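You operate a simulated robot arm through the tools that you are given. There is no shell and no other tool. Be economical: measure what you need, move in short steps, check, and stop when the job is done.

Carry out the task below with a simulated two-armed robot. There is one attempt and no reset: what you move stays moved.

JOB
Hold the white bowl on the top of the side table steady with one hand, lift the grey bead out of it with the other and set it down on the top of the side table.

The check looks at the end state, three seconds after you hand in, the way a careful person would. Anything else that was tipped, shoved, dropped, spilled or broken makes it a failure.

ROBOT AND FRAMES
Two 7-joint arms with three-finger grippers on one trunk, on a base that drives. Base frame: it is fixed to the floor where the robot stands at the start and does not move with it; the origin is under the middle of the robot, x ahead of it, y to its left, z up; the surface under the hand at the start is at about z = 0.74. Lengths are in m, angles in rad, forces in N, time in s.
The left shoulder is at the start at [0.07, 0.146, 1.113], the right one opposite. With the tool pointing down near the work surface each hand reaches from about 0.26 to 0.68 m from the robot's upright axis, wherever it stands, measured 20 degrees to its own side. Places, roughly: top of the side table [0.5, -0.1, 0.7]. Payload 2.2 kg a hand.
The tool frame of a hand sits at the grasp point between the pads (the TCP): z along the fingers, y along the line on which they close. The tips reach 0.028 m beyond it. Largest opening 0.102 m; the body of the gripper starts 0.071 m behind the TCP.
Orientation is that of the tool frame in the base frame, as a unit quaternion [w, x, y, z]. With the fingers straight down and closing along the base's y, the tool's x points along the base's -x, its y along +y and its z along -z.

CONTROLS
- The arms move only by the tool send_rows. It takes "left_motion", "right_motion" or both (then of equal length, played together; a hand with none holds still); each is a list of rows, each a list of 6 numbers: the shift along the tool's x, y, z in units of 40 mm (1.0 is 40 mm), then the turn, a rotation vector about the tool's x, y, z in units of 8 degrees (1.0 is 8 degrees). In form: [[tx, ty, tz, wx, wy, wz], ...]. A call has 1 to 10 rows; each row shifts and turns the commanded pose from where the row before left it, along the tool's axes as they then stand. "left_gripper" and "right_gripper" are, for a hand that has rows, the finger opening in m, from 0 to 0.102, set as the call begins (left out, the last holds). A call with a number of a shift or a turn outside -1 to 1 is refused whole. A row lasts 0.2 s, in which the tool goes at most 0.05 m and 0.15 rad; a call with a longer step from one row to the next is refused whole, and so is a gripper value outside its range. A pose out of reach is approached as far as the arm can. The call stops where the force on the tool passes 40 N (or 10 N more than at its start, if that is more) or the arm is blocked; 0.2 s more then pass. Each finger halts on what it meets, pressing with about 42 N; the grip force reading is that of the motor and also rises with nothing between the fingers. The clock runs only during rows and for 0.2 s after the last one: add rows that do not move to give the fingers time. It gives the time, the measured TCP pose, the force on the tool (base axes), the opening and the grip force at its end, in the units of the frame above (readings bear some noise), with the torque about the TCP (base axes, N m) and any sound that the robot's microphone picked up, and new pictures: "views" is both (left out), scene, wrist or none (wrist: the cameras of the hands that moved).
- Cameras (640 x 400 px; columns grow to the right, rows downward): "scene" is now at [0.1256, -0.0049, 1.3204]; the picture's right is [-0.07, -1.00, 0.00], its down [-0.76, 0.05, -0.65] and it looks along [0.65, -0.04, -0.76] (base axes); focal length 292 px, centre (320, 200). "left" rides on the left gripper at [0.072, 0.038, -0.086] in its tool frame; the picture's right is [-0.47, 0.89, 0.00], its down [-0.60, -0.32, -0.73] and it looks along [-0.65, -0.34, 0.68] (tool axes); focal length 256 px, centre (320, 200). "right" rides on the right gripper at [0.069, 0.044, -0.086] in its tool frame; the picture's right is [-0.53, 0.85, 0.00], its down [-0.58, -0.36, -0.73] and it looks along [-0.62, -0.39, 0.68] (tool axes); focal length 256 px, centre (320, 200). There is no depth. A picture from a camera that has moved, and an enlarged one, comes with that camera's place and axes in the base frame and with its lens.
- move_column(by): slides the trunk up (or, below 0, down) by that many m; the arms and the scene camera ride with it, the base frame stays. It gives what a move gives, with no picture.
- steer(legs): drives the robot by 1 to 6 legs, each [ahead, left, turn to the left] in m, m and rad, along the robot's own axes; the way and the turn of a leg run together, so that a leg with both is an arc; at most 1.5 m and 3.142 rad a leg. The arms and the cameras ride along, it lands a little off, and it stops where it bumps. It gives what a move gives, and a new picture of the scene camera.
- pan_tilt(pan, tilt): turns the head with the scene camera to pan (to the left, within 1.501 rad either way) and tilt (down, from -0.506 to 1.204), counted from straight ahead of the robot. It gives what a move gives, and a new picture of the scene camera.
- close_up(camera, box): a new picture of the part [left, top, right, bottom] of that camera's present view, enlarged. It takes no simulated time.
- job_done(): hands the job in; it is judged then, once.

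Go step by step. Nothing tells you exact positions but the pictures and the camera data: compare them with the known pose of the tool, close in by small moves and look again before you grip or let go. The budget is 120 turns and 260 pictures, counting those below and the enlarged ones. Unless the task says otherwise, let go and move clear before handing in.

The tools are called after "Call:" as name(argument=value, ...) on one line, values as JSON. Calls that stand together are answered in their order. send_rows: Moves the arms, as the interface text tells. Its arguments: {"type":"object","properties":{"left_motion":{"type":"array"},"left_gripper":{"type":"number"},"right_motion":{"type":"array"},"right_gripper":{"type":"number"},"views":{"type":"string","enum":["both","scene","wrist","none"]}},"required":[]} The other tools are called the same way: move_column (by) slides the trunk up or down; steer (legs) drives the base; pan_tilt (pan, tilt) turns the head that bears the scene camera; close_up (camera, box) takes an enlarged picture of a part of a camera's view; job_done () hands the job in.

At the start:

```text
t: 0.0
left_tcp_pos: [0.3192, 0.1414, 1.0181]
left_ee_rot: [0.0, -0.001, 1.0, 0.0]
left_ft_force: [-0.1, 0.2, -0.7]
left_wrist_torque: [-0.01, 0.02, 0.02]
left_gripper_width: 0.1022
left_gripper_force: 0.0
right_tcp_pos: [0.5017, -0.2125, 0.9923]
right_ee_rot: [0.001, 0.0, 1.0, 0.001]
right_ft_force: [0.8, 0.5, 1.6]
right_wrist_torque: [-0.02, -0.02, 0.0]
right_gripper_width: 0.1017
right_gripper_force: 0.2
trunk travel left (down, up): [-0.65, 0.29]
robot x, y, heading: [-0.001, -0.002, -0.001]
head pan, tilt: [-0.066, 0.86]
```

scene: 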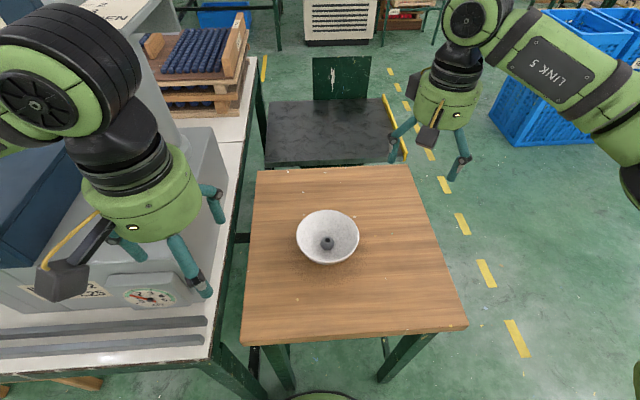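
right: 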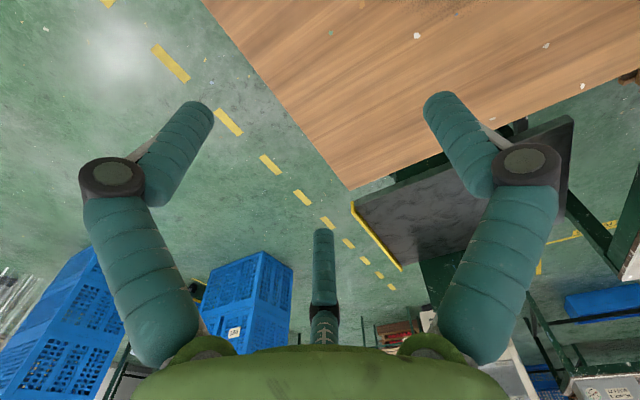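
left: 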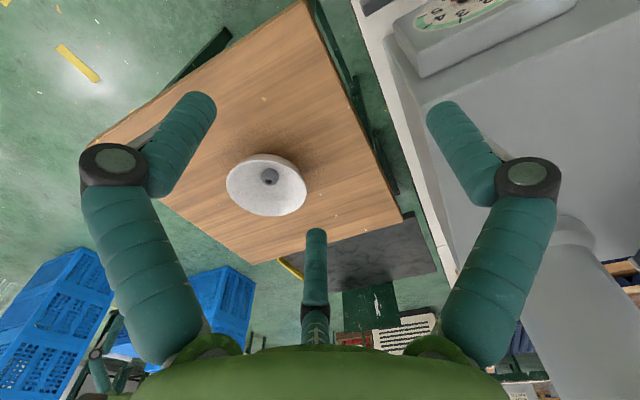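

I see the white bowl with the grey bead in it, roughly at [0.48, -0.04] on the side table. I'll enlarge to measure both.

Call:
close_up(camera="scene", box=[270, 190, 390, 265])

Call:
close_up(camera="left", box=[200, 130, 340, 230])

```text
5.33 times, centred on (330, 228) of scene
camera zoom: at [0.1256, -0.0049, 1.3204], right [-0.07, -1.0, 0.0], down [-0.76, 0.05, -0.65], along [0.65, -0.04, -0.76], focal length 1560 px, centre (267, 53)
```

zoom: 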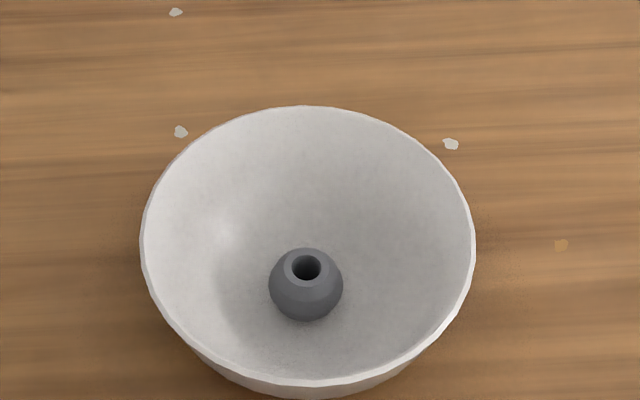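

```text
4.00 times, centred on (270, 180) of left
camera zoom: at [0.2478, 0.1778, 1.1038], right [0.46, 0.89, 0.0], down [0.6, -0.32, 0.73], along [0.65, -0.34, -0.68], focal length 1024 px, centre (520, 280)
```

zoom: 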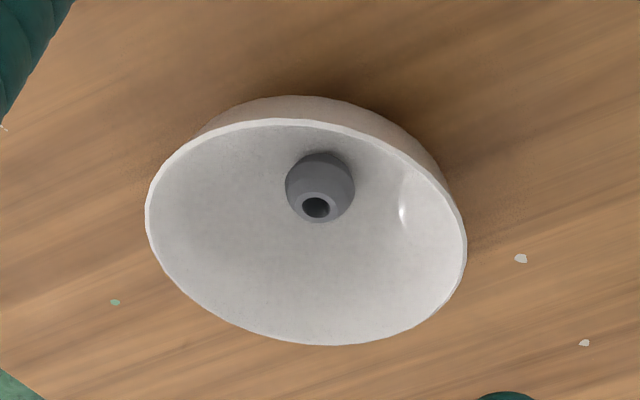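

Triangulating: bead at about [0.478, -0.043, 0.76] (3 cm wide), bowl rim centre about [0.475, -0.043, 0.795] with radius 0.067. The left hand will pinch the +y rim leaning outward; I start by tilting it and moving forward, and turn the right hand by 90° at the same time.

Call:
send_rows(left_motion=[[-0.78, 0, 0, 1, 0, 0], [-0.78, 0, 0, 1, 0, 0], [-0.78, 0, 0, 1, 0, 0], [-0.78, 0, 0, 1, 0, 0], [-0.78, 0, 0, 0.5, 0, 0], [0, 0, 0, 0, 0, 0]], right_motion=[[0, 0, 0, 0, 0, -1], [0, 0, 0, 0, 0, -1], [0, 0, 0, 0, 0, -1], [0, 0, 0, 0, 0, -1], [0, 0, 0, 0, 0, -1], [0, 0, 0, 0, 0, -1]], left_gripper=0.05)

```text
t: 1.2
left_tcp_pos: [0.3789, 0.0965, 1.0431]
left_ee_rot: [0.055, 0.129, 0.955, -0.262]
left_ft_force: [0.9, -0.1, 0.3]
left_wrist_torque: [-0.04, 0.03, 0.01]
left_gripper_width: 0.0498
left_gripper_force: 0.1
right_tcp_pos: [0.4758, -0.2209, 1.002]
right_ee_rot: [0.014, -0.313, 0.95, 0.001]
right_ft_force: [-1.7, -0.6, 0.1]
right_wrist_torque: [0.04, -0.06, 0.01]
right_gripper_width: 0.1016
right_gripper_force: 0.0
trunk travel left (down, up): [-0.65, 0.29]
robot x, y, heading: [-0.0005, -0.0035, 0.002]
head pan, tilt: [-0.066, 0.86]
stopped in row 5 (left hand): the arm was blocked; the commanded pose is now the measured one
camera scene: at [0.0913, -0.0183, 1.3235], right [-0.07, -1.0, -0.01], down [-0.74, 0.06, -0.67], along [0.67, -0.04, -0.74], focal length 292 px, centre (320, 200)
camera right: at [0.3932, -0.2292, 1.0869], right [-0.08, 1.0, 0.01], down [0.66, 0.04, 0.75], along [0.75, 0.06, -0.66], focal length 256 px, centre (320, 200)
camera left: at [0.3158, 0.1878, 1.085], right [0.69, 0.63, -0.35], down [0.46, -0.02, 0.89], along [0.55, -0.77, -0.31], focal length 256 px, centre (320, 200)
```

scene: 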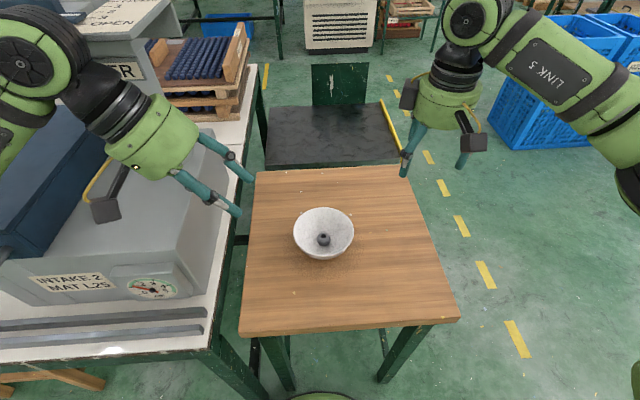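
right: 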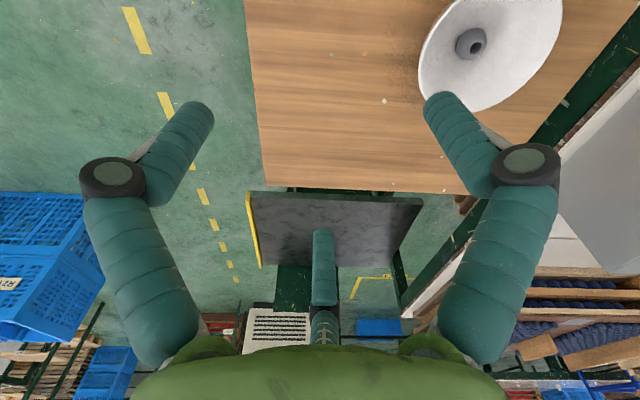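
left: 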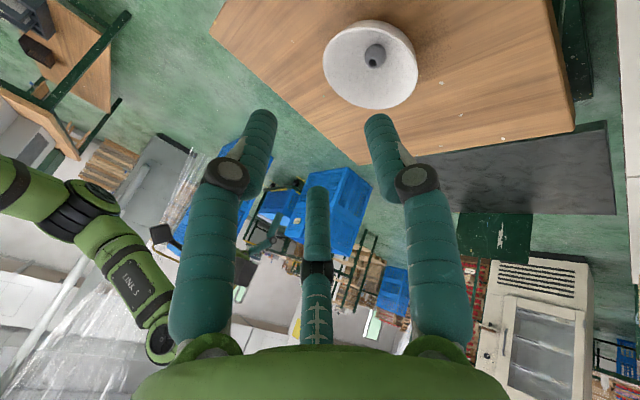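

The left arm was blocked, most likely at the elbow or wrist against the bench machine. I'll look to the left before moving on.

Call:
pan_tilt(pan=0.7, tilt=0.6)

```text
t: 2.3
left_tcp_pos: [0.3786, 0.0988, 1.041]
left_ee_rot: [0.056, 0.127, 0.956, -0.26]
left_ft_force: [0.2, -1.3, -0.2]
left_wrist_torque: [0.0, -0.02, -0.01]
left_gripper_width: 0.0499
left_gripper_force: 0.1
right_tcp_pos: [0.4752, -0.2233, 1.0037]
right_ee_rot: [0.015, -0.313, 0.95, 0.001]
right_ft_force: [0.6, -0.1, -0.1]
right_wrist_torque: [0.0, 0.0, -0.04]
right_gripper_width: 0.1017
right_gripper_force: 0.1
trunk travel left (down, up): [-0.65, 0.29]
robot x, y, heading: [-0.0008, -0.0029, 0.001]
head pan, tilt: [0.7, 0.6]
camera scene: at [0.0802, 0.0429, 1.3454], right [0.64, -0.77, 0.01], down [-0.41, -0.35, -0.84], along [0.65, 0.54, -0.54], focal length 292 px, centre (320, 200)
```

scene: 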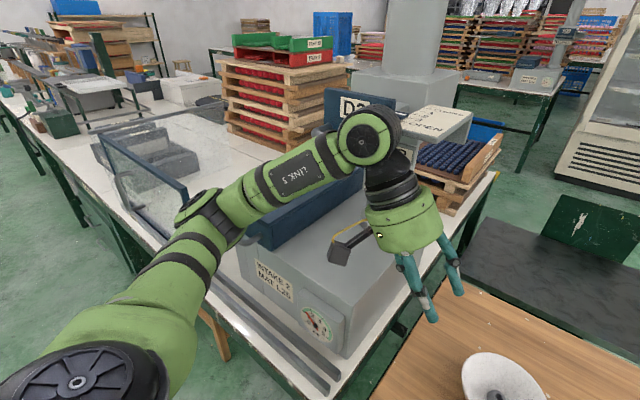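

The robot is also pitched back slightly (about 0.03 rad), so the left arm must be pressing on something. I'll look closer before backing off.

Call:
close_up(camera="scene", box=[160, 80, 480, 280])

```text
2.00 times, centred on (320, 180) of scene
camera zoom: at [0.0802, 0.0429, 1.3454], right [0.64, -0.77, 0.01], down [-0.41, -0.35, -0.84], along [0.65, 0.54, -0.54], focal length 585 px, centre (320, 240)
```

zoom: 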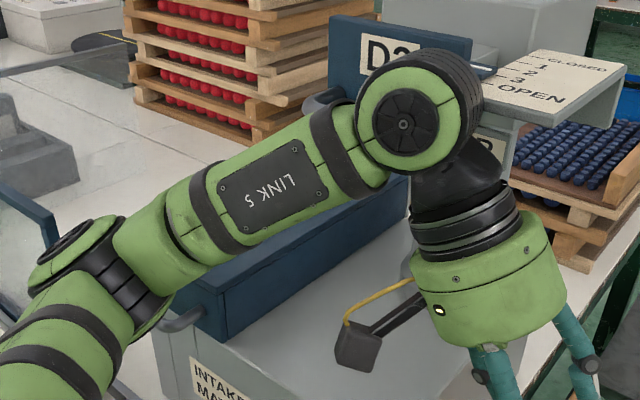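

The wrist joint and forearm are right up against the blue part of the bench machine. I'll back the left hand out the way it came.

Call:
send_rows(left_motion=[[0.5, -0.3, -0.3, -0.7, 0, 0], [0.5, -0.3, -0.3, -0.7, 0, 0], [0.5, 0, 0, -0.7, 0, 0], [0, 0, 0, 0, 0, 0]], views="scene")

```text
t: 3.3
left_tcp_pos: [0.3492, 0.1129, 1.05]
left_ee_rot: [0.05, 0.102, 0.985, -0.127]
left_ft_force: [0.4, 0.6, -0.7]
left_wrist_torque: [-0.02, 0.01, -0.02]
left_gripper_width: 0.0501
left_gripper_force: 0.0
right_tcp_pos: [0.5015, -0.2122, 0.9921]
right_ee_rot: [-0.001, -0.313, 0.95, -0.001]
right_ft_force: [0.2, -0.6, 0.9]
right_wrist_torque: [-0.01, 0.02, -0.01]
right_gripper_width: 0.1024
right_gripper_force: 0.1
trunk travel left (down, up): [-0.65, 0.29]
robot x, y, heading: [0.0017, 0.0, -0.0]
head pan, tilt: [0.7, 0.6]
camera scene: at [0.1165, 0.0571, 1.3419], right [0.64, -0.76, 0.0], down [-0.43, -0.36, -0.82], along [0.63, 0.53, -0.57], focal length 292 px, centre (320, 200)
```

scene: 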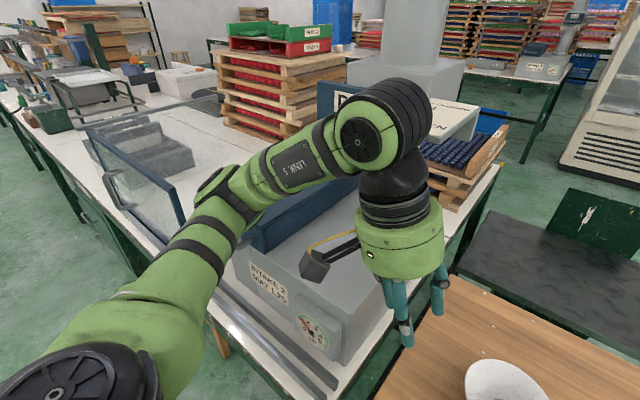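

Backing out freed the arm and the robot is level again. The machine leaves too little room on the left, so I want to move the base back and to the right; first I'll check the floor there.

Call:
pan_tilt(pan=-0.9, tilt=0.8)

Call:
pan_tilt(pan=-1.5, tilt=0.8)

```text
t: 4.9
left_tcp_pos: [0.3465, 0.1118, 1.0501]
left_ee_rot: [0.05, 0.103, 0.985, -0.127]
left_ft_force: [0.2, -0.4, 0.1]
left_wrist_torque: [-0.01, -0.01, -0.03]
left_gripper_width: 0.0502
left_gripper_force: 0.1
right_tcp_pos: [0.5, -0.2127, 0.9925]
right_ee_rot: [0.0, -0.314, 0.949, 0.0]
right_ft_force: [-0.7, 0.4, 0.3]
right_wrist_torque: [-0.03, -0.02, -0.02]
right_gripper_width: 0.1021
right_gripper_force: 0.1
trunk travel left (down, up): [-0.65, 0.29]
robot x, y, heading: [-0.0023, -0.0075, 0.002]
head pan, tilt: [-0.901, 0.799]
camera scene: at [0.0969, -0.0636, 1.3252], right [-0.78, -0.62, 0.0], down [-0.45, 0.56, -0.7], along [0.43, -0.55, -0.72], focal length 292 px, centre (320, 200)
```

scene: 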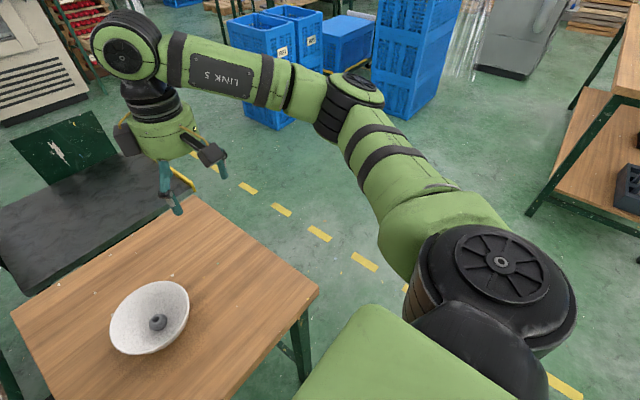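

```text
t: 5.9
left_tcp_pos: [0.3449, 0.1123, 1.0498]
left_ee_rot: [0.052, 0.105, 0.985, -0.127]
left_ft_force: [0.3, -0.7, -0.4]
left_wrist_torque: [0.01, -0.01, 0.02]
left_gripper_width: 0.0501
left_gripper_force: 0.1
right_tcp_pos: [0.5012, -0.2118, 0.993]
right_ee_rot: [0.0, -0.313, 0.95, 0.0]
right_ft_force: [0.4, 0.2, 0.1]
right_wrist_torque: [0.02, -0.02, -0.02]
right_gripper_width: 0.102
right_gripper_force: 0.0
trunk travel left (down, up): [-0.65, 0.29]
robot x, y, heading: [-0.0042, 0.002, 0.0]
head pan, tilt: [-1.499, 0.799]
camera scene: at [0.0526, -0.0808, 1.3252], right [-1.0, -0.07, 0.0], down [-0.05, 0.71, -0.7], along [0.05, -0.7, -0.72], focal length 292 px, centre (320, 200)
```

scene: 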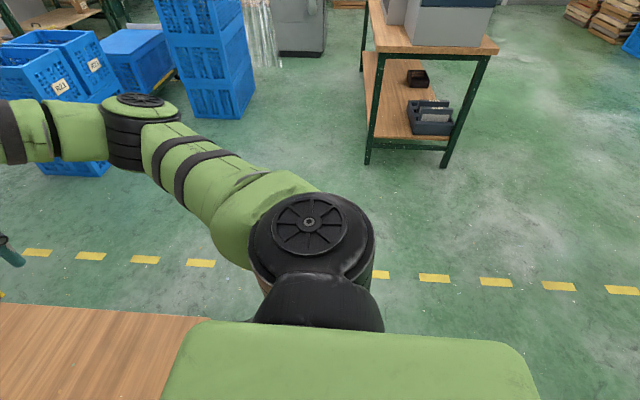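

The floor to the right is clear. I'll drive around and face the table from its right side (facing +y), where both arms stay clear of the machine.

Call:
pan_tilt(pan=0.0, tilt=0.86)

Call:
steer(legs=[[-0.25, 0, 0], [0, -0.74, 0], [0.73, 0, 0], [0, 0, 1.571]])

```text
t: 7.5
left_tcp_pos: [0.3456, 0.113, 1.0509]
left_ee_rot: [0.051, 0.104, 0.985, -0.126]
left_ft_force: [1.0, -1.4, -0.3]
left_wrist_torque: [0.02, 0.0, 0.03]
left_gripper_width: 0.05
left_gripper_force: 0.0
right_tcp_pos: [0.5004, -0.2129, 0.9931]
right_ee_rot: [0.0, -0.314, 0.95, 0.0]
right_ft_force: [0.0, 0.4, -0.7]
right_wrist_torque: [0.06, -0.01, -0.01]
right_gripper_width: 0.102
right_gripper_force: 0.0
trunk travel left (down, up): [-0.65, 0.29]
robot x, y, heading: [0.0002, -0.001, -0.003]
head pan, tilt: [0.0, 0.86]
camera scene: at [0.1243, -0.0004, 1.3204], right [0.0, -1.0, 0.0], down [-0.76, 0.0, -0.65], along [0.65, 0.0, -0.76], focal length 292 px, centre (320, 200)
```

scene: 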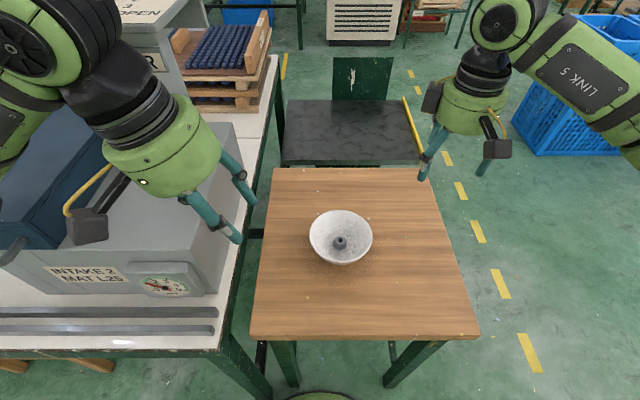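

```text
t: 20.4
left_tcp_pos: [0.3763, -0.3999, 1.0505]
left_ee_rot: [0.126, -0.622, 0.771, -0.053]
left_ft_force: [-0.3, -0.1, -0.6]
left_wrist_torque: [0.02, -0.01, 0.0]
left_gripper_width: 0.05
left_gripper_force: 0.1
right_tcp_pos: [0.7021, -0.2478, 0.9919]
right_ee_rot: [0.0, 0.892, -0.452, 0.0]
right_ft_force: [-0.3, -0.4, -0.1]
right_wrist_torque: [-0.01, 0.02, 0.02]
right_gripper_width: 0.1021
right_gripper_force: 0.0
trunk travel left (down, up): [-0.65, 0.29]
robot x, y, heading: [0.4892, -0.7498, 1.569]
head pan, tilt: [0.0, 0.86]
camera scene: at [0.4862, -0.6201, 1.3204], right [1.0, 0.0, 0.0], down [0.0, -0.76, -0.65], along [0.0, 0.65, -0.76], focal length 292 px, centre (320, 200)
```

scene: 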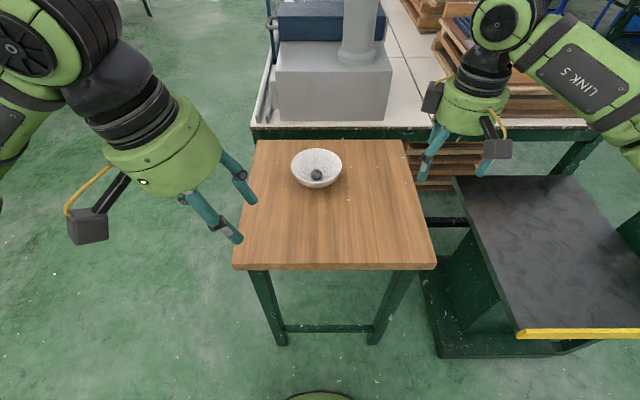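

The robot now faces the table from its right side with open air around both arms. I'll move ahead a little to bring the bowl within reach.

Call:
steer(legs=[[0.16, 0, 0]])

```text
t: 21.8
left_tcp_pos: [0.3768, -0.2424, 1.0513]
left_ee_rot: [0.127, -0.621, 0.772, -0.053]
left_ft_force: [0.6, -0.4, 0.3]
left_wrist_torque: [0.05, 0.02, 0.01]
left_gripper_width: 0.0502
left_gripper_force: 0.1
right_tcp_pos: [0.7043, -0.0899, 0.9925]
right_ee_rot: [0.0, 0.892, -0.453, 0.0]
right_ft_force: [0.0, 0.7, -0.3]
right_wrist_torque: [0.0, 0.0, 0.0]
right_gripper_width: 0.1019
right_gripper_force: 0.0
trunk travel left (down, up): [-0.65, 0.29]
robot x, y, heading: [0.4878, -0.5876, 1.567]
head pan, tilt: [0.0, 0.86]
camera scene: at [0.4868, -0.4624, 1.3205], right [1.0, 0.0, 0.0], down [0.0, -0.76, -0.65], along [0.0, 0.65, -0.76], focal length 292 px, centre (320, 200)
```

scene: 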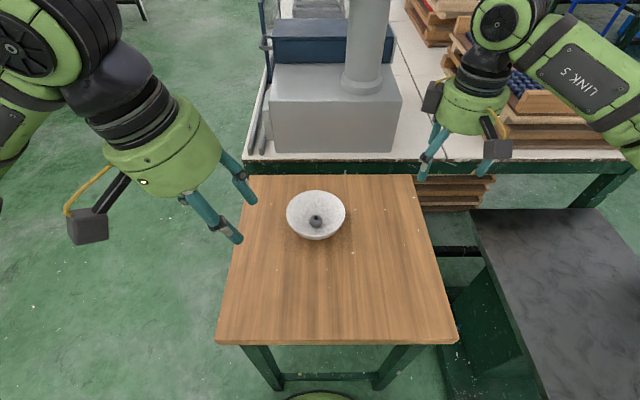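

The bowl is now about 0.54 m ahead. The left hand will pinch its -x rim leaning outward to -x; first I turn it to that orientation in place.

Call:
send_rows(left_motion=[[0, 0, 0, 0.725, 0.053, -0.4275], [0, 0, 0, 0.725, 0.053, -0.4275], [0, 0, 0, 0.725, 0.053, -0.4275], [0, 0, 0, 0.725, 0.053, -0.4275], [0, 0, 0, 0, 0, 0]], views="scene")

```text
t: 23.0
left_tcp_pos: [0.3773, -0.2414, 1.0485]
left_ee_rot: [-0.23, 0.669, -0.667, 0.232]
left_ft_force: [0.1, -0.4, 0.6]
left_wrist_torque: [0.0, 0.01, 0.0]
left_gripper_width: 0.0497
left_gripper_force: 0.1
right_tcp_pos: [0.703, -0.0887, 0.9929]
right_ee_rot: [-0.001, 0.892, -0.452, 0.0]
right_ft_force: [-0.1, -0.4, 0.6]
right_wrist_torque: [-0.02, 0.0, -0.02]
right_gripper_width: 0.1021
right_gripper_force: 0.0
trunk travel left (down, up): [-0.65, 0.29]
robot x, y, heading: [0.4888, -0.5882, 1.569]
head pan, tilt: [0.0, 0.86]
camera scene: at [0.4875, -0.461, 1.3203], right [1.0, 0.0, 0.0], down [0.0, -0.76, -0.65], along [0.0, 0.65, -0.76], focal length 292 px, centre (320, 200)
```

scene: 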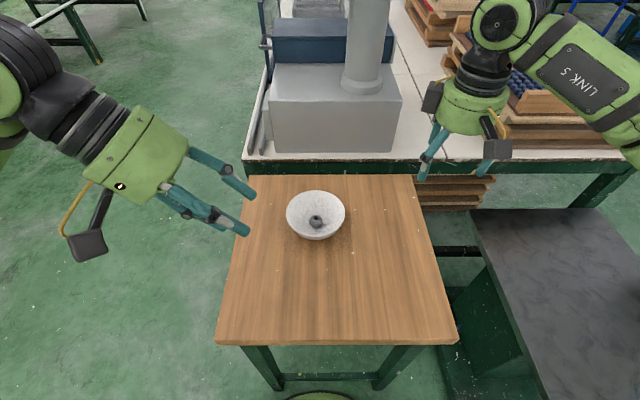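

The orientation is right. Now I bring the left hand to about 9 cm outside the rim along its approach line, and finish turning the right hand.

Call:
send_rows(left_motion=[[-0.704, 0.471, 0.47, 0, 0, 0], [-0.704, 0.471, 0.47, 0, 0, 0], [-0.704, 0.471, 0.47, 0, 0, 0], [-0.704, 0.471, 0.47, 0, 0, 0], [-0.704, 0.471, 0.47, 0, 0, 0], [-0.704, 0.471, 0.47, 0, 0, 0], [-0.704, 0.471, 0.47, 0, 0, 0], [0, 0, 0, 0, 0, 0]], right_motion=[[0, 0, 0, 0, 0, -0.955], [0, 0, 0, 0, 0, -0.955], [0, 0, 0, 0, 0, -0.955], [0, 0, 0, 0, 0, -0.955], [0, 0, 0, 0, 0, -0.955], [0, 0, 0, 0, 0, -0.955], [0, 0, 0, 0, 0, -0.955], [0, 0, 0, 0, 0, 0]], right_gripper=0.06)

```text
t: 24.8
left_tcp_pos: [0.3542, -0.0464, 0.8677]
left_ee_rot: [-0.23, 0.67, -0.667, 0.231]
left_ft_force: [0.6, -0.4, 1.0]
left_wrist_torque: [0.02, 0.02, 0.01]
left_gripper_width: 0.05
left_gripper_force: 0.0
right_tcp_pos: [0.7016, -0.1853, 0.9592]
right_ee_rot: [-0.006, 0.961, -0.275, 0.006]
right_ft_force: [0.8, -0.8, 0.7]
right_wrist_torque: [0.0, 0.01, -0.03]
right_gripper_width: 0.0598
right_gripper_force: 0.0
right hand out of reach, approached as far as the arm can: row 1, 2, 3, 4, 5, 6, 7
trunk travel left (down, up): [-0.65, 0.29]
robot x, y, heading: [0.4876, -0.5877, 1.567]
head pan, tilt: [0.0, 0.86]
camera scene: at [0.4874, -0.4627, 1.3206], right [1.0, 0.0, 0.0], down [0.0, -0.76, -0.65], along [0.0, 0.65, -0.76], focal length 292 px, centre (320, 200)
camera right: at [0.7375, -0.26, 1.0444], right [-0.9, -0.43, -0.02], down [-0.31, 0.61, 0.73], along [-0.31, 0.66, -0.68], focal length 256 px, centre (320, 200)
camera left: at [0.2705, -0.1186, 0.9104], right [-0.7, 0.46, -0.55], down [-0.2, 0.6, 0.77], along [0.69, 0.65, -0.33], focal length 256 px, centre (320, 200)
```

scene: 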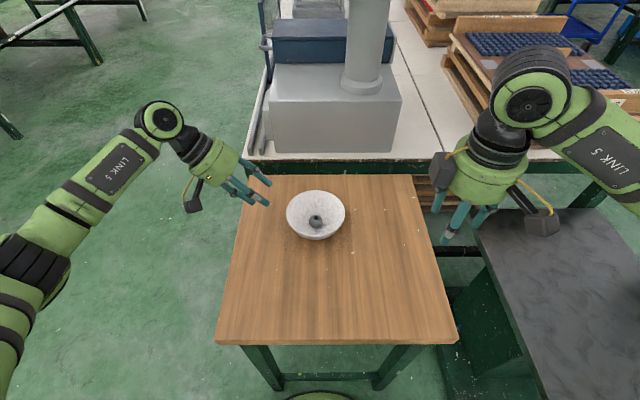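
right: 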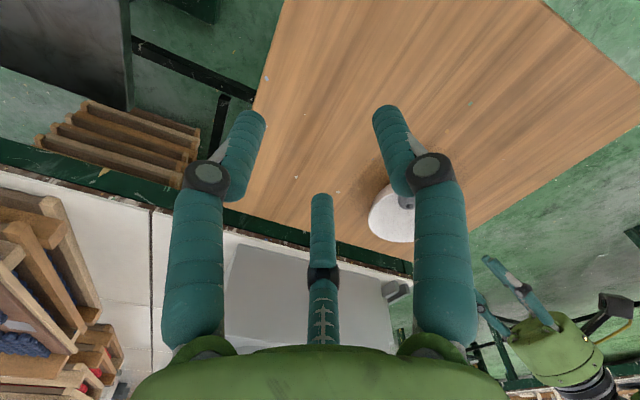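
left: 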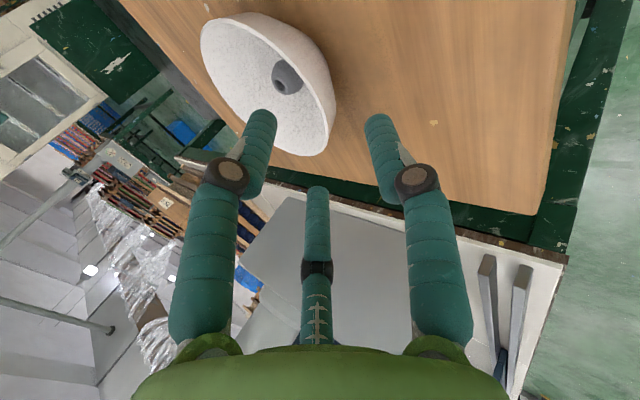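

The left hand is staged. I'll look closely at both grippers, since there seems to be a third prong, and at the bowl from the left camera.

Call:
close_up(camera="scene", box=[180, 130, 360, 250])

Call:
close_up(camera="left", box=[170, 0, 430, 210])

Call:
close_up(camera="scene", box=[410, 110, 580, 250])

```text
3.33 times, centred on (270, 190) of scene
camera zoom: at [0.4874, -0.4627, 1.3206], right [1.0, 0.0, 0.0], down [0.0, -0.76, -0.65], along [0.0, 0.65, -0.76], focal length 975 px, centre (487, 233)
```

zoom: 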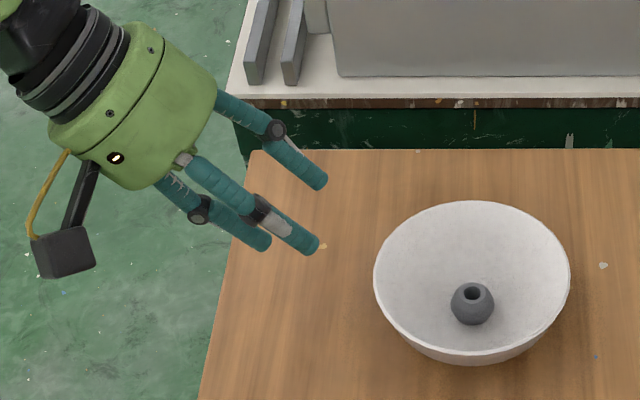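

```text
1.90 times, centred on (300, 105) of left
camera zoom: at [0.2705, -0.1186, 0.9104], right [-0.7, 0.46, -0.55], down [-0.2, 0.6, 0.77], along [0.69, 0.65, -0.33], focal length 488 px, centre (358, 381)
```

zoom: 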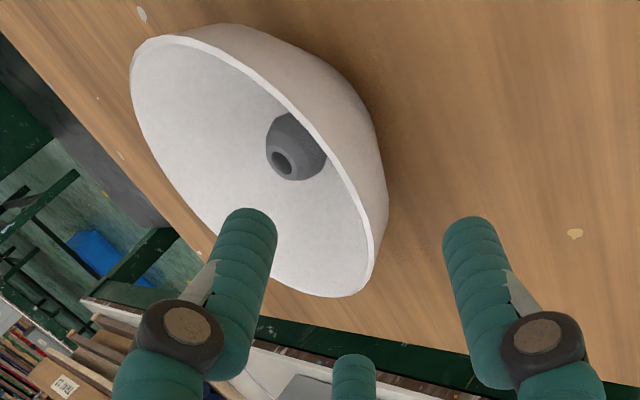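

```text
2.86 times, centred on (495, 180) of scene
camera zoom: at [0.4874, -0.4627, 1.3206], right [1.0, 0.0, 0.0], down [0.0, -0.76, -0.65], along [0.0, 0.65, -0.76], focal length 836 px, centre (-180, 257)
```

zoom: 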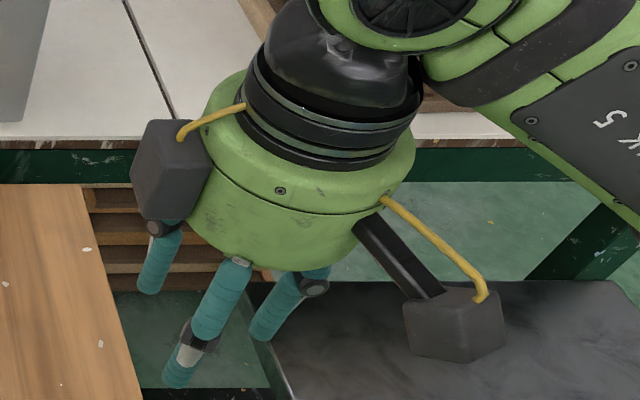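

The gripper looks three-jawed with one jaw outside and two inside the rim, which still works as a pinch. I refine the bowl centre to [0.4775, -0.049] with the rim point at [0.411, -0.049, 0.795], and move closer with 30° lean and a wider opening.

Call:
send_rows(left_motion=[[0, 0, 0, -1, 0, 0], [0.065, -0.32, 0.69, 0, 0, 0], [0, 0, 0, 0, 0, 0]], left_gripper=0.07)

Call:
close_up(camera="scene", box=[220, 150, 380, 250])

Call:
close_up(camera="left", box=[150, 0, 470, 200])

```text
t: 25.6
left_tcp_pos: [0.3777, -0.0474, 0.8479]
left_ee_rot: [-0.183, 0.684, -0.682, 0.184]
left_ft_force: [-0.8, 0.5, 0.1]
left_wrist_torque: [0.0, 0.02, 0.02]
left_gripper_width: 0.0698
left_gripper_force: 0.0
right_tcp_pos: [0.7014, -0.1838, 0.9571]
right_ee_rot: [-0.005, 0.961, -0.276, 0.007]
right_ft_force: [-1.0, -0.4, 0.1]
right_wrist_torque: [0.02, -0.01, -0.01]
right_gripper_width: 0.06
right_gripper_force: 0.1
trunk travel left (down, up): [-0.65, 0.29]
robot x, y, heading: [0.4918, -0.587, 1.571]
head pan, tilt: [0.0, 0.86]
camera scene: at [0.4864, -0.4615, 1.3204], right [1.0, 0.0, 0.0], down [0.0, -0.76, -0.65], along [0.0, 0.65, -0.76], focal length 292 px, centre (320, 200)
camera left: at [0.3019, -0.1208, 0.9031], right [-0.77, 0.46, -0.44], down [-0.09, 0.61, 0.79], along [0.63, 0.65, -0.42], focal length 256 px, centre (320, 200)
```

scene: 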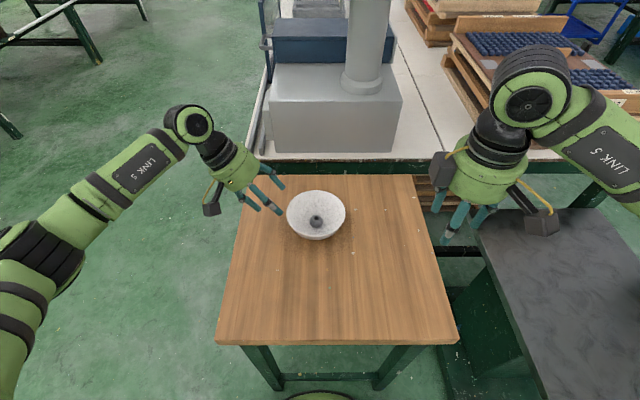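
left: 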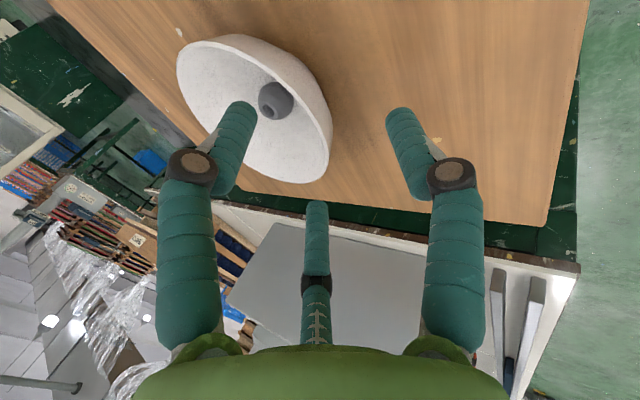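

```text
4.00 times, centred on (300, 200) of scene
camera zoom: at [0.4864, -0.4615, 1.3204], right [1.0, 0.0, 0.0], down [0.0, -0.76, -0.65], along [0.0, 0.65, -0.76], focal length 1170 px, centre (400, 200)
```

zoom: 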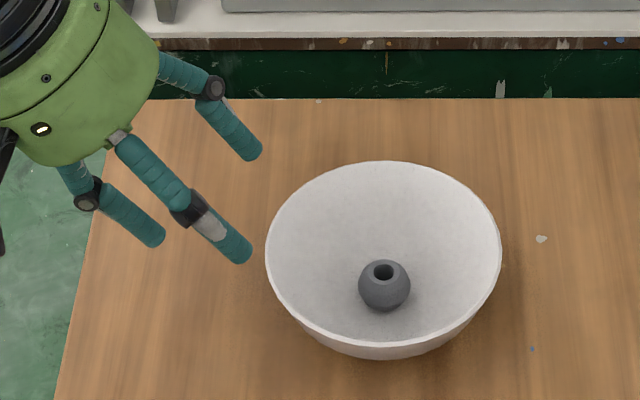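

```text
2.00 times, centred on (310, 100) of left
camera zoom: at [0.3019, -0.1208, 0.9031], right [-0.77, 0.46, -0.44], down [-0.09, 0.61, 0.79], along [0.63, 0.65, -0.42], focal length 512 px, centre (340, 400)
```

zoom: 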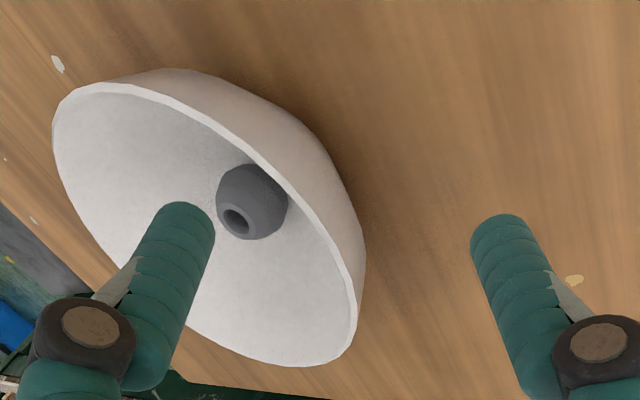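

Both views agree. I shift the left hand 12 mm inward so all jaws clear the rim, then slide in along the tool axis so the rim is between the fingers.

Call:
send_rows(left_motion=[[0.04, -0.36, 0, 0, 0, 0], [0, 0, 0.4, 0, 0, 0], [0, 0, 0.4, 0, 0, 0], [0, 0, 0.4, 0, 0, 0], [0, 0, 0, 0, 0, 0]], views="wrist")

Call:
close_up(camera="scene", box=[220, 150, 380, 250])

Call:
close_up(camera="left", box=[150, 0, 470, 200])

```text
t: 26.8
left_tcp_pos: [0.4157, -0.0486, 0.8132]
left_ee_rot: [-0.182, 0.684, -0.682, 0.184]
left_ft_force: [-0.1, -0.4, -0.4]
left_wrist_torque: [-0.02, 0.01, -0.03]
left_gripper_width: 0.0697
left_gripper_force: 0.1
right_tcp_pos: [0.7017, -0.1838, 0.9585]
right_ee_rot: [-0.005, 0.961, -0.276, 0.006]
right_ft_force: [-0.3, -0.6, -0.6]
right_wrist_torque: [-0.02, 0.0, 0.02]
right_gripper_width: 0.0602
right_gripper_force: 0.0
trunk travel left (down, up): [-0.65, 0.29]
robot x, y, heading: [0.488, -0.5864, 1.573]
head pan, tilt: [0.0, 0.86]
camera left: at [0.3392, -0.1224, 0.8688], right [-0.77, 0.46, -0.44], down [-0.09, 0.61, 0.79], along [0.63, 0.65, -0.42], focal length 256 px, centre (320, 200)
```

left: 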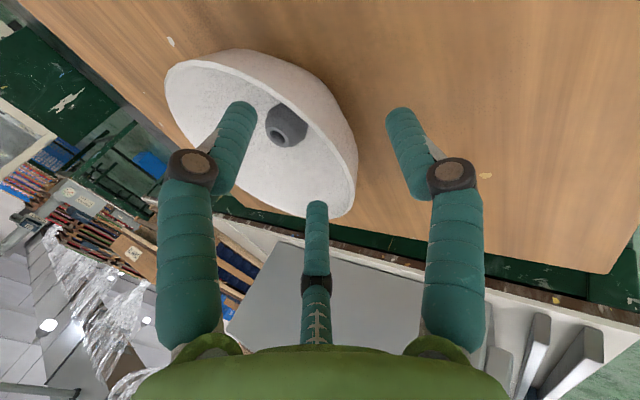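

```text
4.00 times, centred on (300, 200) of scene
camera zoom: at [0.4867, -0.4615, 1.3204], right [1.0, 0.0, 0.0], down [0.0, -0.76, -0.65], along [0.0, 0.65, -0.76], focal length 1170 px, centre (400, 200)
```

zoom: 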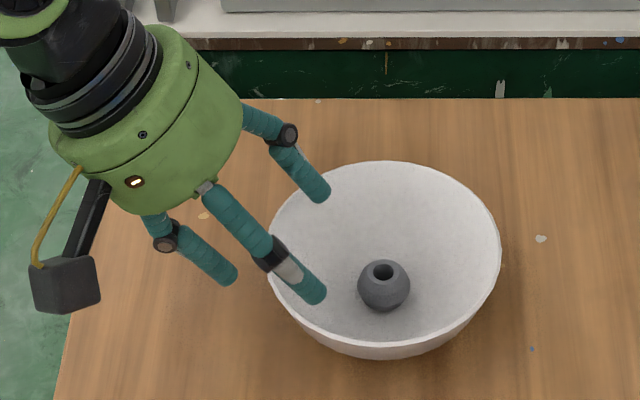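

```text
2.00 times, centred on (310, 100) of left
camera zoom: at [0.3392, -0.1224, 0.8688], right [-0.77, 0.46, -0.44], down [-0.09, 0.61, 0.79], along [0.63, 0.65, -0.42], focal length 512 px, centre (340, 400)
```

zoom: 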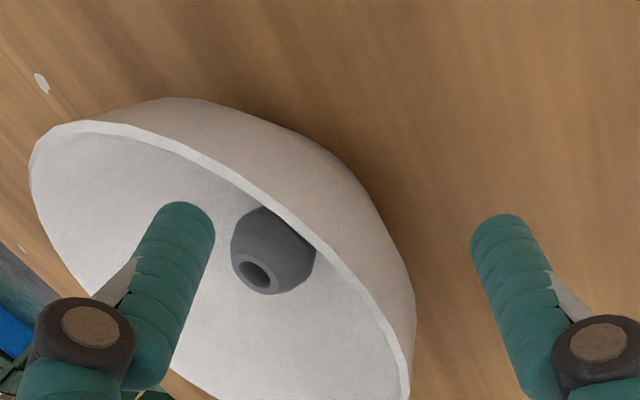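

The rim is between the jaws with no contact. I narrow the opening to 35 mm, then centre the hand on the wall.

Call:
send_rows(left_motion=[[0, 0, 0, 0, 0, 0], [0, 0.15, 0, 0, 0, 0], [0, 0.15, 0, 0, 0, 0], [0, 0, 0, 0, 0, 0]], left_gripper=0.035, views="none")

Call:
close_up(camera="scene", box=[220, 150, 380, 250])

Call:
close_up(camera="left", box=[150, 0, 470, 200])

```text
t: 27.8
left_tcp_pos: [0.4055, -0.0487, 0.8076]
left_ee_rot: [-0.183, 0.684, -0.682, 0.184]
left_ft_force: [0.6, 0.1, 0.9]
left_wrist_torque: [-0.03, -0.06, 0.04]
left_gripper_width: 0.035
left_gripper_force: 0.4
right_tcp_pos: [0.7021, -0.184, 0.9579]
right_ee_rot: [-0.005, 0.961, -0.276, 0.006]
right_ft_force: [-0.2, -0.2, -0.3]
right_wrist_torque: [-0.01, -0.01, -0.02]
right_gripper_width: 0.0596
right_gripper_force: 0.1
trunk travel left (down, up): [-0.65, 0.29]
robot x, y, heading: [0.488, -0.5925, 1.567]
head pan, tilt: [0.0, 0.86]
```

```text
4.00 times, centred on (300, 200) of scene
camera zoom: at [0.4871, -0.4614, 1.3204], right [1.0, 0.0, 0.0], down [0.0, -0.76, -0.65], along [0.0, 0.65, -0.76], focal length 1170 px, centre (400, 200)
```

zoom: 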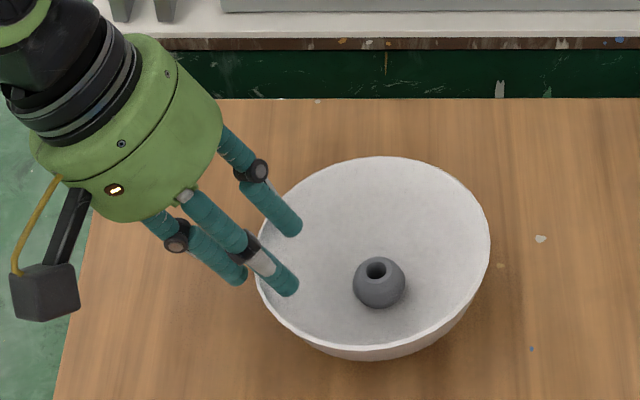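

```text
2.00 times, centred on (310, 100) of left
camera zoom: at [0.3286, -0.1222, 0.8627], right [-0.77, 0.46, -0.44], down [-0.09, 0.61, 0.79], along [0.63, 0.65, -0.42], focal length 512 px, centre (340, 400)
```

zoom: 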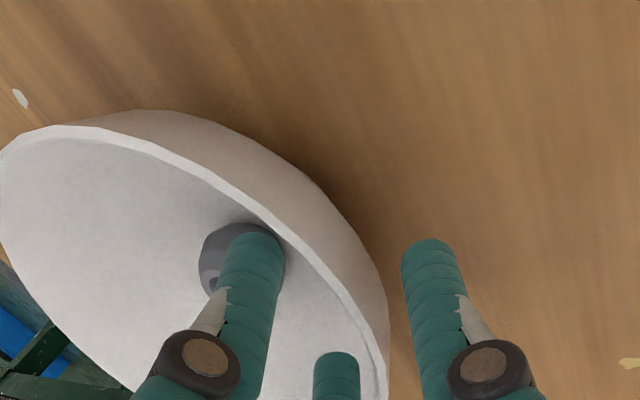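

The inner jaws touched the wall and pulled the bowl about 6 mm toward -x. I'll ease the hand 5 mm back inward and check how the bowl sits.

Call:
send_rows(left_motion=[[0, -0.125, 0, 0, 0, 0], [0, 0, 0, 0, 0, 0]], views="none")

Call:
close_up(camera="scene", box=[220, 150, 380, 250])

Call:
close_up(camera="left", box=[150, 0, 470, 200])

```text
t: 28.4
left_tcp_pos: [0.4102, -0.0477, 0.8101]
left_ee_rot: [-0.182, 0.684, -0.682, 0.184]
left_ft_force: [0.6, 0.1, 0.7]
left_wrist_torque: [-0.01, -0.02, 0.01]
left_gripper_width: 0.0351
left_gripper_force: 0.1
right_tcp_pos: [0.7023, -0.1846, 0.9577]
right_ee_rot: [-0.005, 0.961, -0.277, 0.006]
right_ft_force: [-0.1, 0.1, 0.0]
right_wrist_torque: [-0.01, -0.02, -0.01]
right_gripper_width: 0.0599
right_gripper_force: 0.1
trunk travel left (down, up): [-0.65, 0.29]
robot x, y, heading: [0.4885, -0.5874, 1.572]
head pan, tilt: [0.0, 0.86]
```

```text
4.00 times, centred on (300, 200) of scene
camera zoom: at [0.4869, -0.4613, 1.3204], right [1.0, 0.0, 0.0], down [0.0, -0.76, -0.65], along [0.0, 0.65, -0.76], focal length 1170 px, centre (400, 200)
```

zoom: 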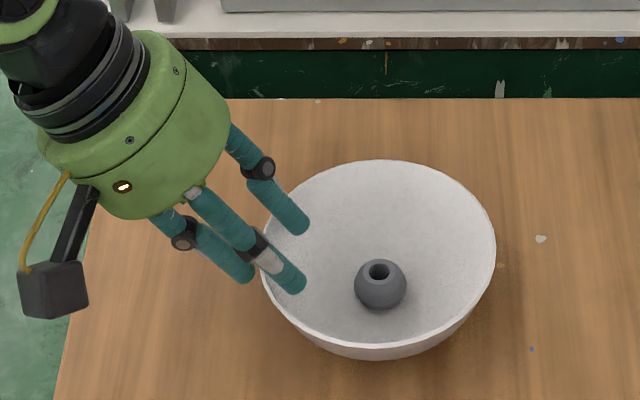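

```text
2.00 times, centred on (310, 100) of left
camera zoom: at [0.3329, -0.1223, 0.8651], right [-0.77, 0.46, -0.44], down [-0.09, 0.61, 0.79], along [0.63, 0.65, -0.42], focal length 512 px, centre (340, 400)
```

zoom: 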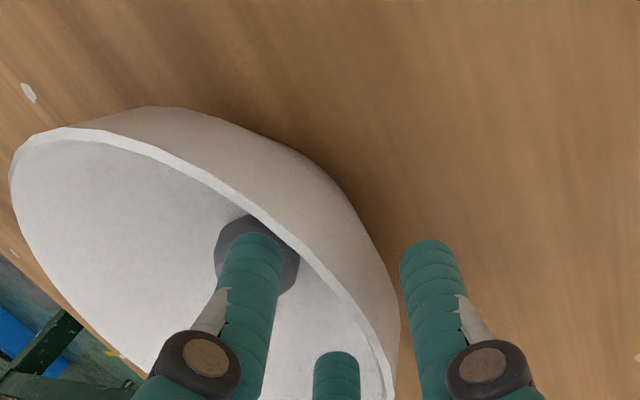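

The bowl settled flat again, only about 3 mm from where it was. Now I close gently in steps and watch the readings.

Call:
send_rows(left_motion=[[0, -0.05, 0, 0, 0, 0], [0, 0, 0, 0, 0, 0]], left_gripper=0.024, views="none")

Call:
close_up(camera="scene", box=[220, 150, 380, 250])

Call:
close_up(camera="left", box=[150, 0, 470, 200])

```text
t: 29.0
left_tcp_pos: [0.4102, -0.0493, 0.8112]
left_ee_rot: [-0.181, 0.684, -0.682, 0.184]
left_ft_force: [0.1, 0.6, 0.1]
left_wrist_torque: [-0.02, 0.0, 0.0]
left_gripper_width: 0.0241
left_gripper_force: 0.0
right_tcp_pos: [0.7024, -0.1847, 0.9592]
right_ee_rot: [-0.004, 0.961, -0.277, 0.006]
right_ft_force: [-0.2, -0.5, 0.0]
right_wrist_torque: [-0.01, -0.02, -0.01]
right_gripper_width: 0.0599
right_gripper_force: 0.2
trunk travel left (down, up): [-0.65, 0.29]
robot x, y, heading: [0.4885, -0.5899, 1.572]
head pan, tilt: [0.0, 0.86]
```

```text
4.00 times, centred on (300, 200) of scene
camera zoom: at [0.4869, -0.4614, 1.3204], right [1.0, 0.0, 0.0], down [0.0, -0.76, -0.65], along [0.0, 0.65, -0.76], focal length 1170 px, centre (400, 200)
```

zoom: 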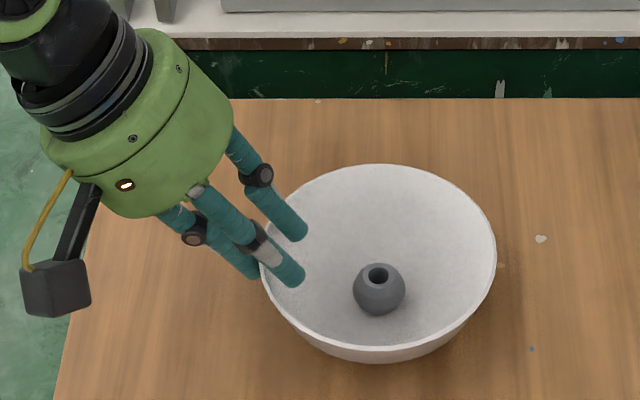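

```text
2.00 times, centred on (310, 100) of left
camera zoom: at [0.3343, -0.1223, 0.8663], right [-0.77, 0.46, -0.44], down [-0.09, 0.61, 0.79], along [0.63, 0.65, -0.42], focal length 512 px, centre (340, 400)
```

zoom: 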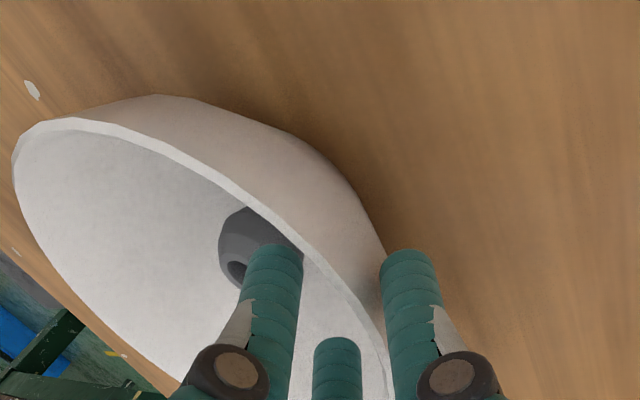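

There is no force yet and the bowl sits flat. Next closing step.

Call:
send_rows(left_motion=[[0, -0.03, 0, 0, 0, 0], [0, 0, 0, 0, 0, 0]], left_gripper=0.016, views="none")

Call:
close_up(camera="scene", box=[220, 150, 380, 250])

Call:
close_up(camera="left", box=[150, 0, 470, 200])

```text
t: 29.6
left_tcp_pos: [0.4119, -0.0491, 0.8124]
left_ee_rot: [-0.184, 0.683, -0.682, 0.183]
left_ft_force: [0.2, -0.2, 1.0]
left_wrist_torque: [0.02, -0.01, -0.01]
left_gripper_width: 0.0166
left_gripper_force: 0.1
right_tcp_pos: [0.7017, -0.184, 0.9571]
right_ee_rot: [-0.006, 0.961, -0.277, 0.006]
right_ft_force: [0.4, -1.0, 0.1]
right_wrist_torque: [-0.03, 0.04, 0.01]
right_gripper_width: 0.0599
right_gripper_force: 0.0
trunk travel left (down, up): [-0.65, 0.29]
robot x, y, heading: [0.4885, -0.5864, 1.565]
head pan, tilt: [0.0, 0.86]
```

```text
4.00 times, centred on (300, 200) of scene
camera zoom: at [0.4872, -0.4616, 1.3204], right [1.0, 0.0, 0.0], down [0.0, -0.76, -0.65], along [0.0, 0.65, -0.76], focal length 1170 px, centre (400, 200)
```

zoom: 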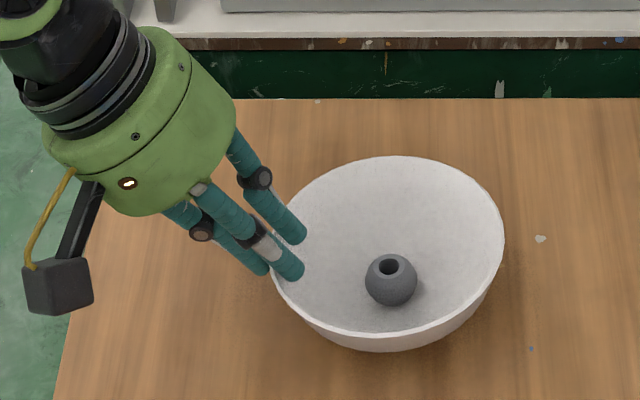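

```text
2.00 times, centred on (310, 100) of left
camera zoom: at [0.3359, -0.1221, 0.8674], right [-0.77, 0.46, -0.44], down [-0.09, 0.6, 0.79], along [0.64, 0.65, -0.42], focal length 512 px, centre (340, 400)
```

zoom: 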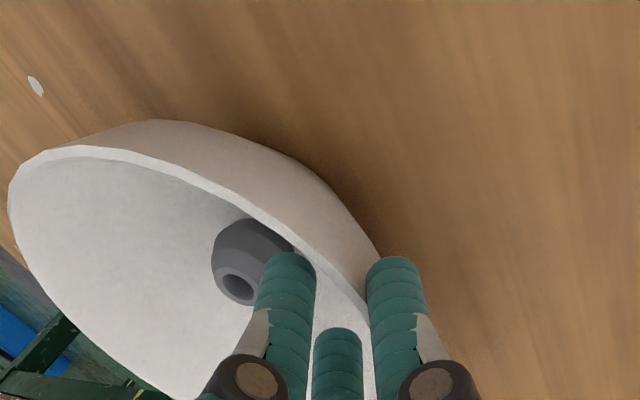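

The outer jaw is now touching and the bowl is essentially at its original spot. A bit more closing to establish the hold.

Call:
send_rows(left_motion=[[0, 0, 0, 0, 0, 0], [0, 0, 0, 0, 0, 0]], left_gripper=0.011, views="none")

Call:
close_up(camera="scene", box=[220, 150, 380, 250])

Call:
close_up(camera="left", box=[150, 0, 470, 200])

```text
t: 30.2
left_tcp_pos: [0.4123, -0.0489, 0.8127]
left_ee_rot: [-0.183, 0.684, -0.682, 0.183]
left_ft_force: [1.0, 0.1, 0.0]
left_wrist_torque: [0.03, -0.03, 0.01]
left_gripper_width: 0.0119
left_gripper_force: 0.6
right_tcp_pos: [0.702, -0.1849, 0.9582]
right_ee_rot: [-0.004, 0.961, -0.277, 0.005]
right_ft_force: [0.4, -0.3, 0.8]
right_wrist_torque: [0.03, -0.03, -0.03]
right_gripper_width: 0.06
right_gripper_force: 0.1
trunk travel left (down, up): [-0.65, 0.29]
robot x, y, heading: [0.4846, -0.591, 1.566]
head pan, tilt: [0.0, 0.86]
```

```text
4.00 times, centred on (300, 200) of scene
camera zoom: at [0.487, -0.4614, 1.3204], right [1.0, 0.0, 0.0], down [0.0, -0.76, -0.65], along [0.0, 0.65, -0.76], focal length 1170 px, centre (400, 200)
```

zoom: 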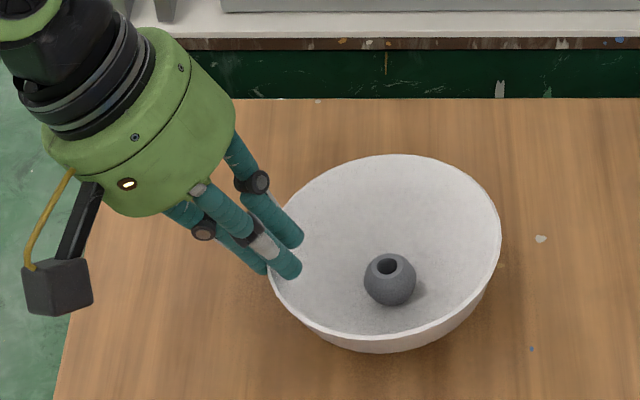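

```text
2.00 times, centred on (310, 100) of left
camera zoom: at [0.3355, -0.1221, 0.8669], right [-0.77, 0.46, -0.44], down [-0.09, 0.61, 0.79], along [0.63, 0.65, -0.42], focal length 512 px, centre (340, 400)
```

zoom: 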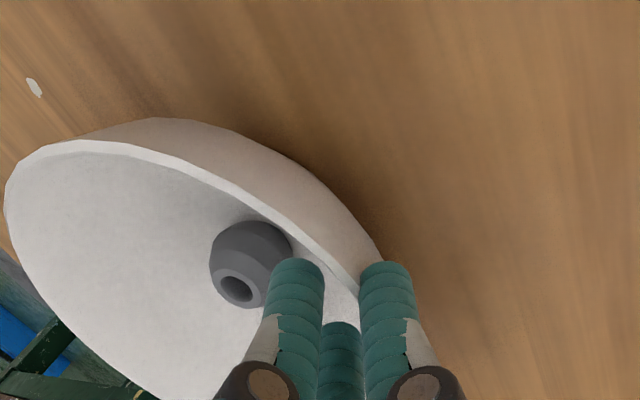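

Contact is light (0.6 N). I close a little more for a firm but gentle hold.

Call:
send_rows(left_motion=[[0, 0, 0, 0, 0, 0], [0, 0, 0, 0, 0, 0]], left_gripper=0.007, views="none")

Call:
close_up(camera="scene", box=[220, 150, 380, 250])

```text
t: 30.8
left_tcp_pos: [0.4111, -0.0485, 0.8111]
left_ee_rot: [-0.182, 0.684, -0.682, 0.184]
left_ft_force: [-0.2, -0.5, -2.6]
left_wrist_torque: [-0.03, 0.16, -0.02]
left_gripper_width: 0.0087
left_gripper_force: 36.3
right_tcp_pos: [0.702, -0.1849, 0.9577]
right_ee_rot: [-0.004, 0.961, -0.276, 0.006]
right_ft_force: [-0.3, -0.6, 0.1]
right_wrist_torque: [0.03, 0.01, -0.02]
right_gripper_width: 0.0603
right_gripper_force: 0.1
trunk travel left (down, up): [-0.65, 0.29]
robot x, y, heading: [0.4884, -0.587, 1.568]
head pan, tilt: [0.0, 0.86]
```

```text
4.00 times, centred on (300, 200) of scene
camera zoom: at [0.4869, -0.4611, 1.3203], right [1.0, 0.0, 0.0], down [0.0, -0.76, -0.65], along [0.0, 0.65, -0.76], focal length 1170 px, centre (400, 200)
```

zoom: 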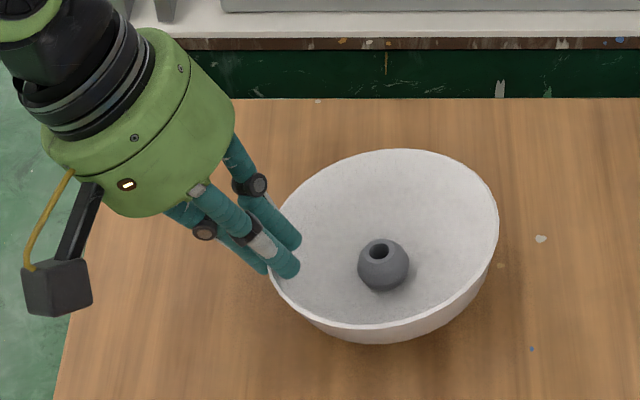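

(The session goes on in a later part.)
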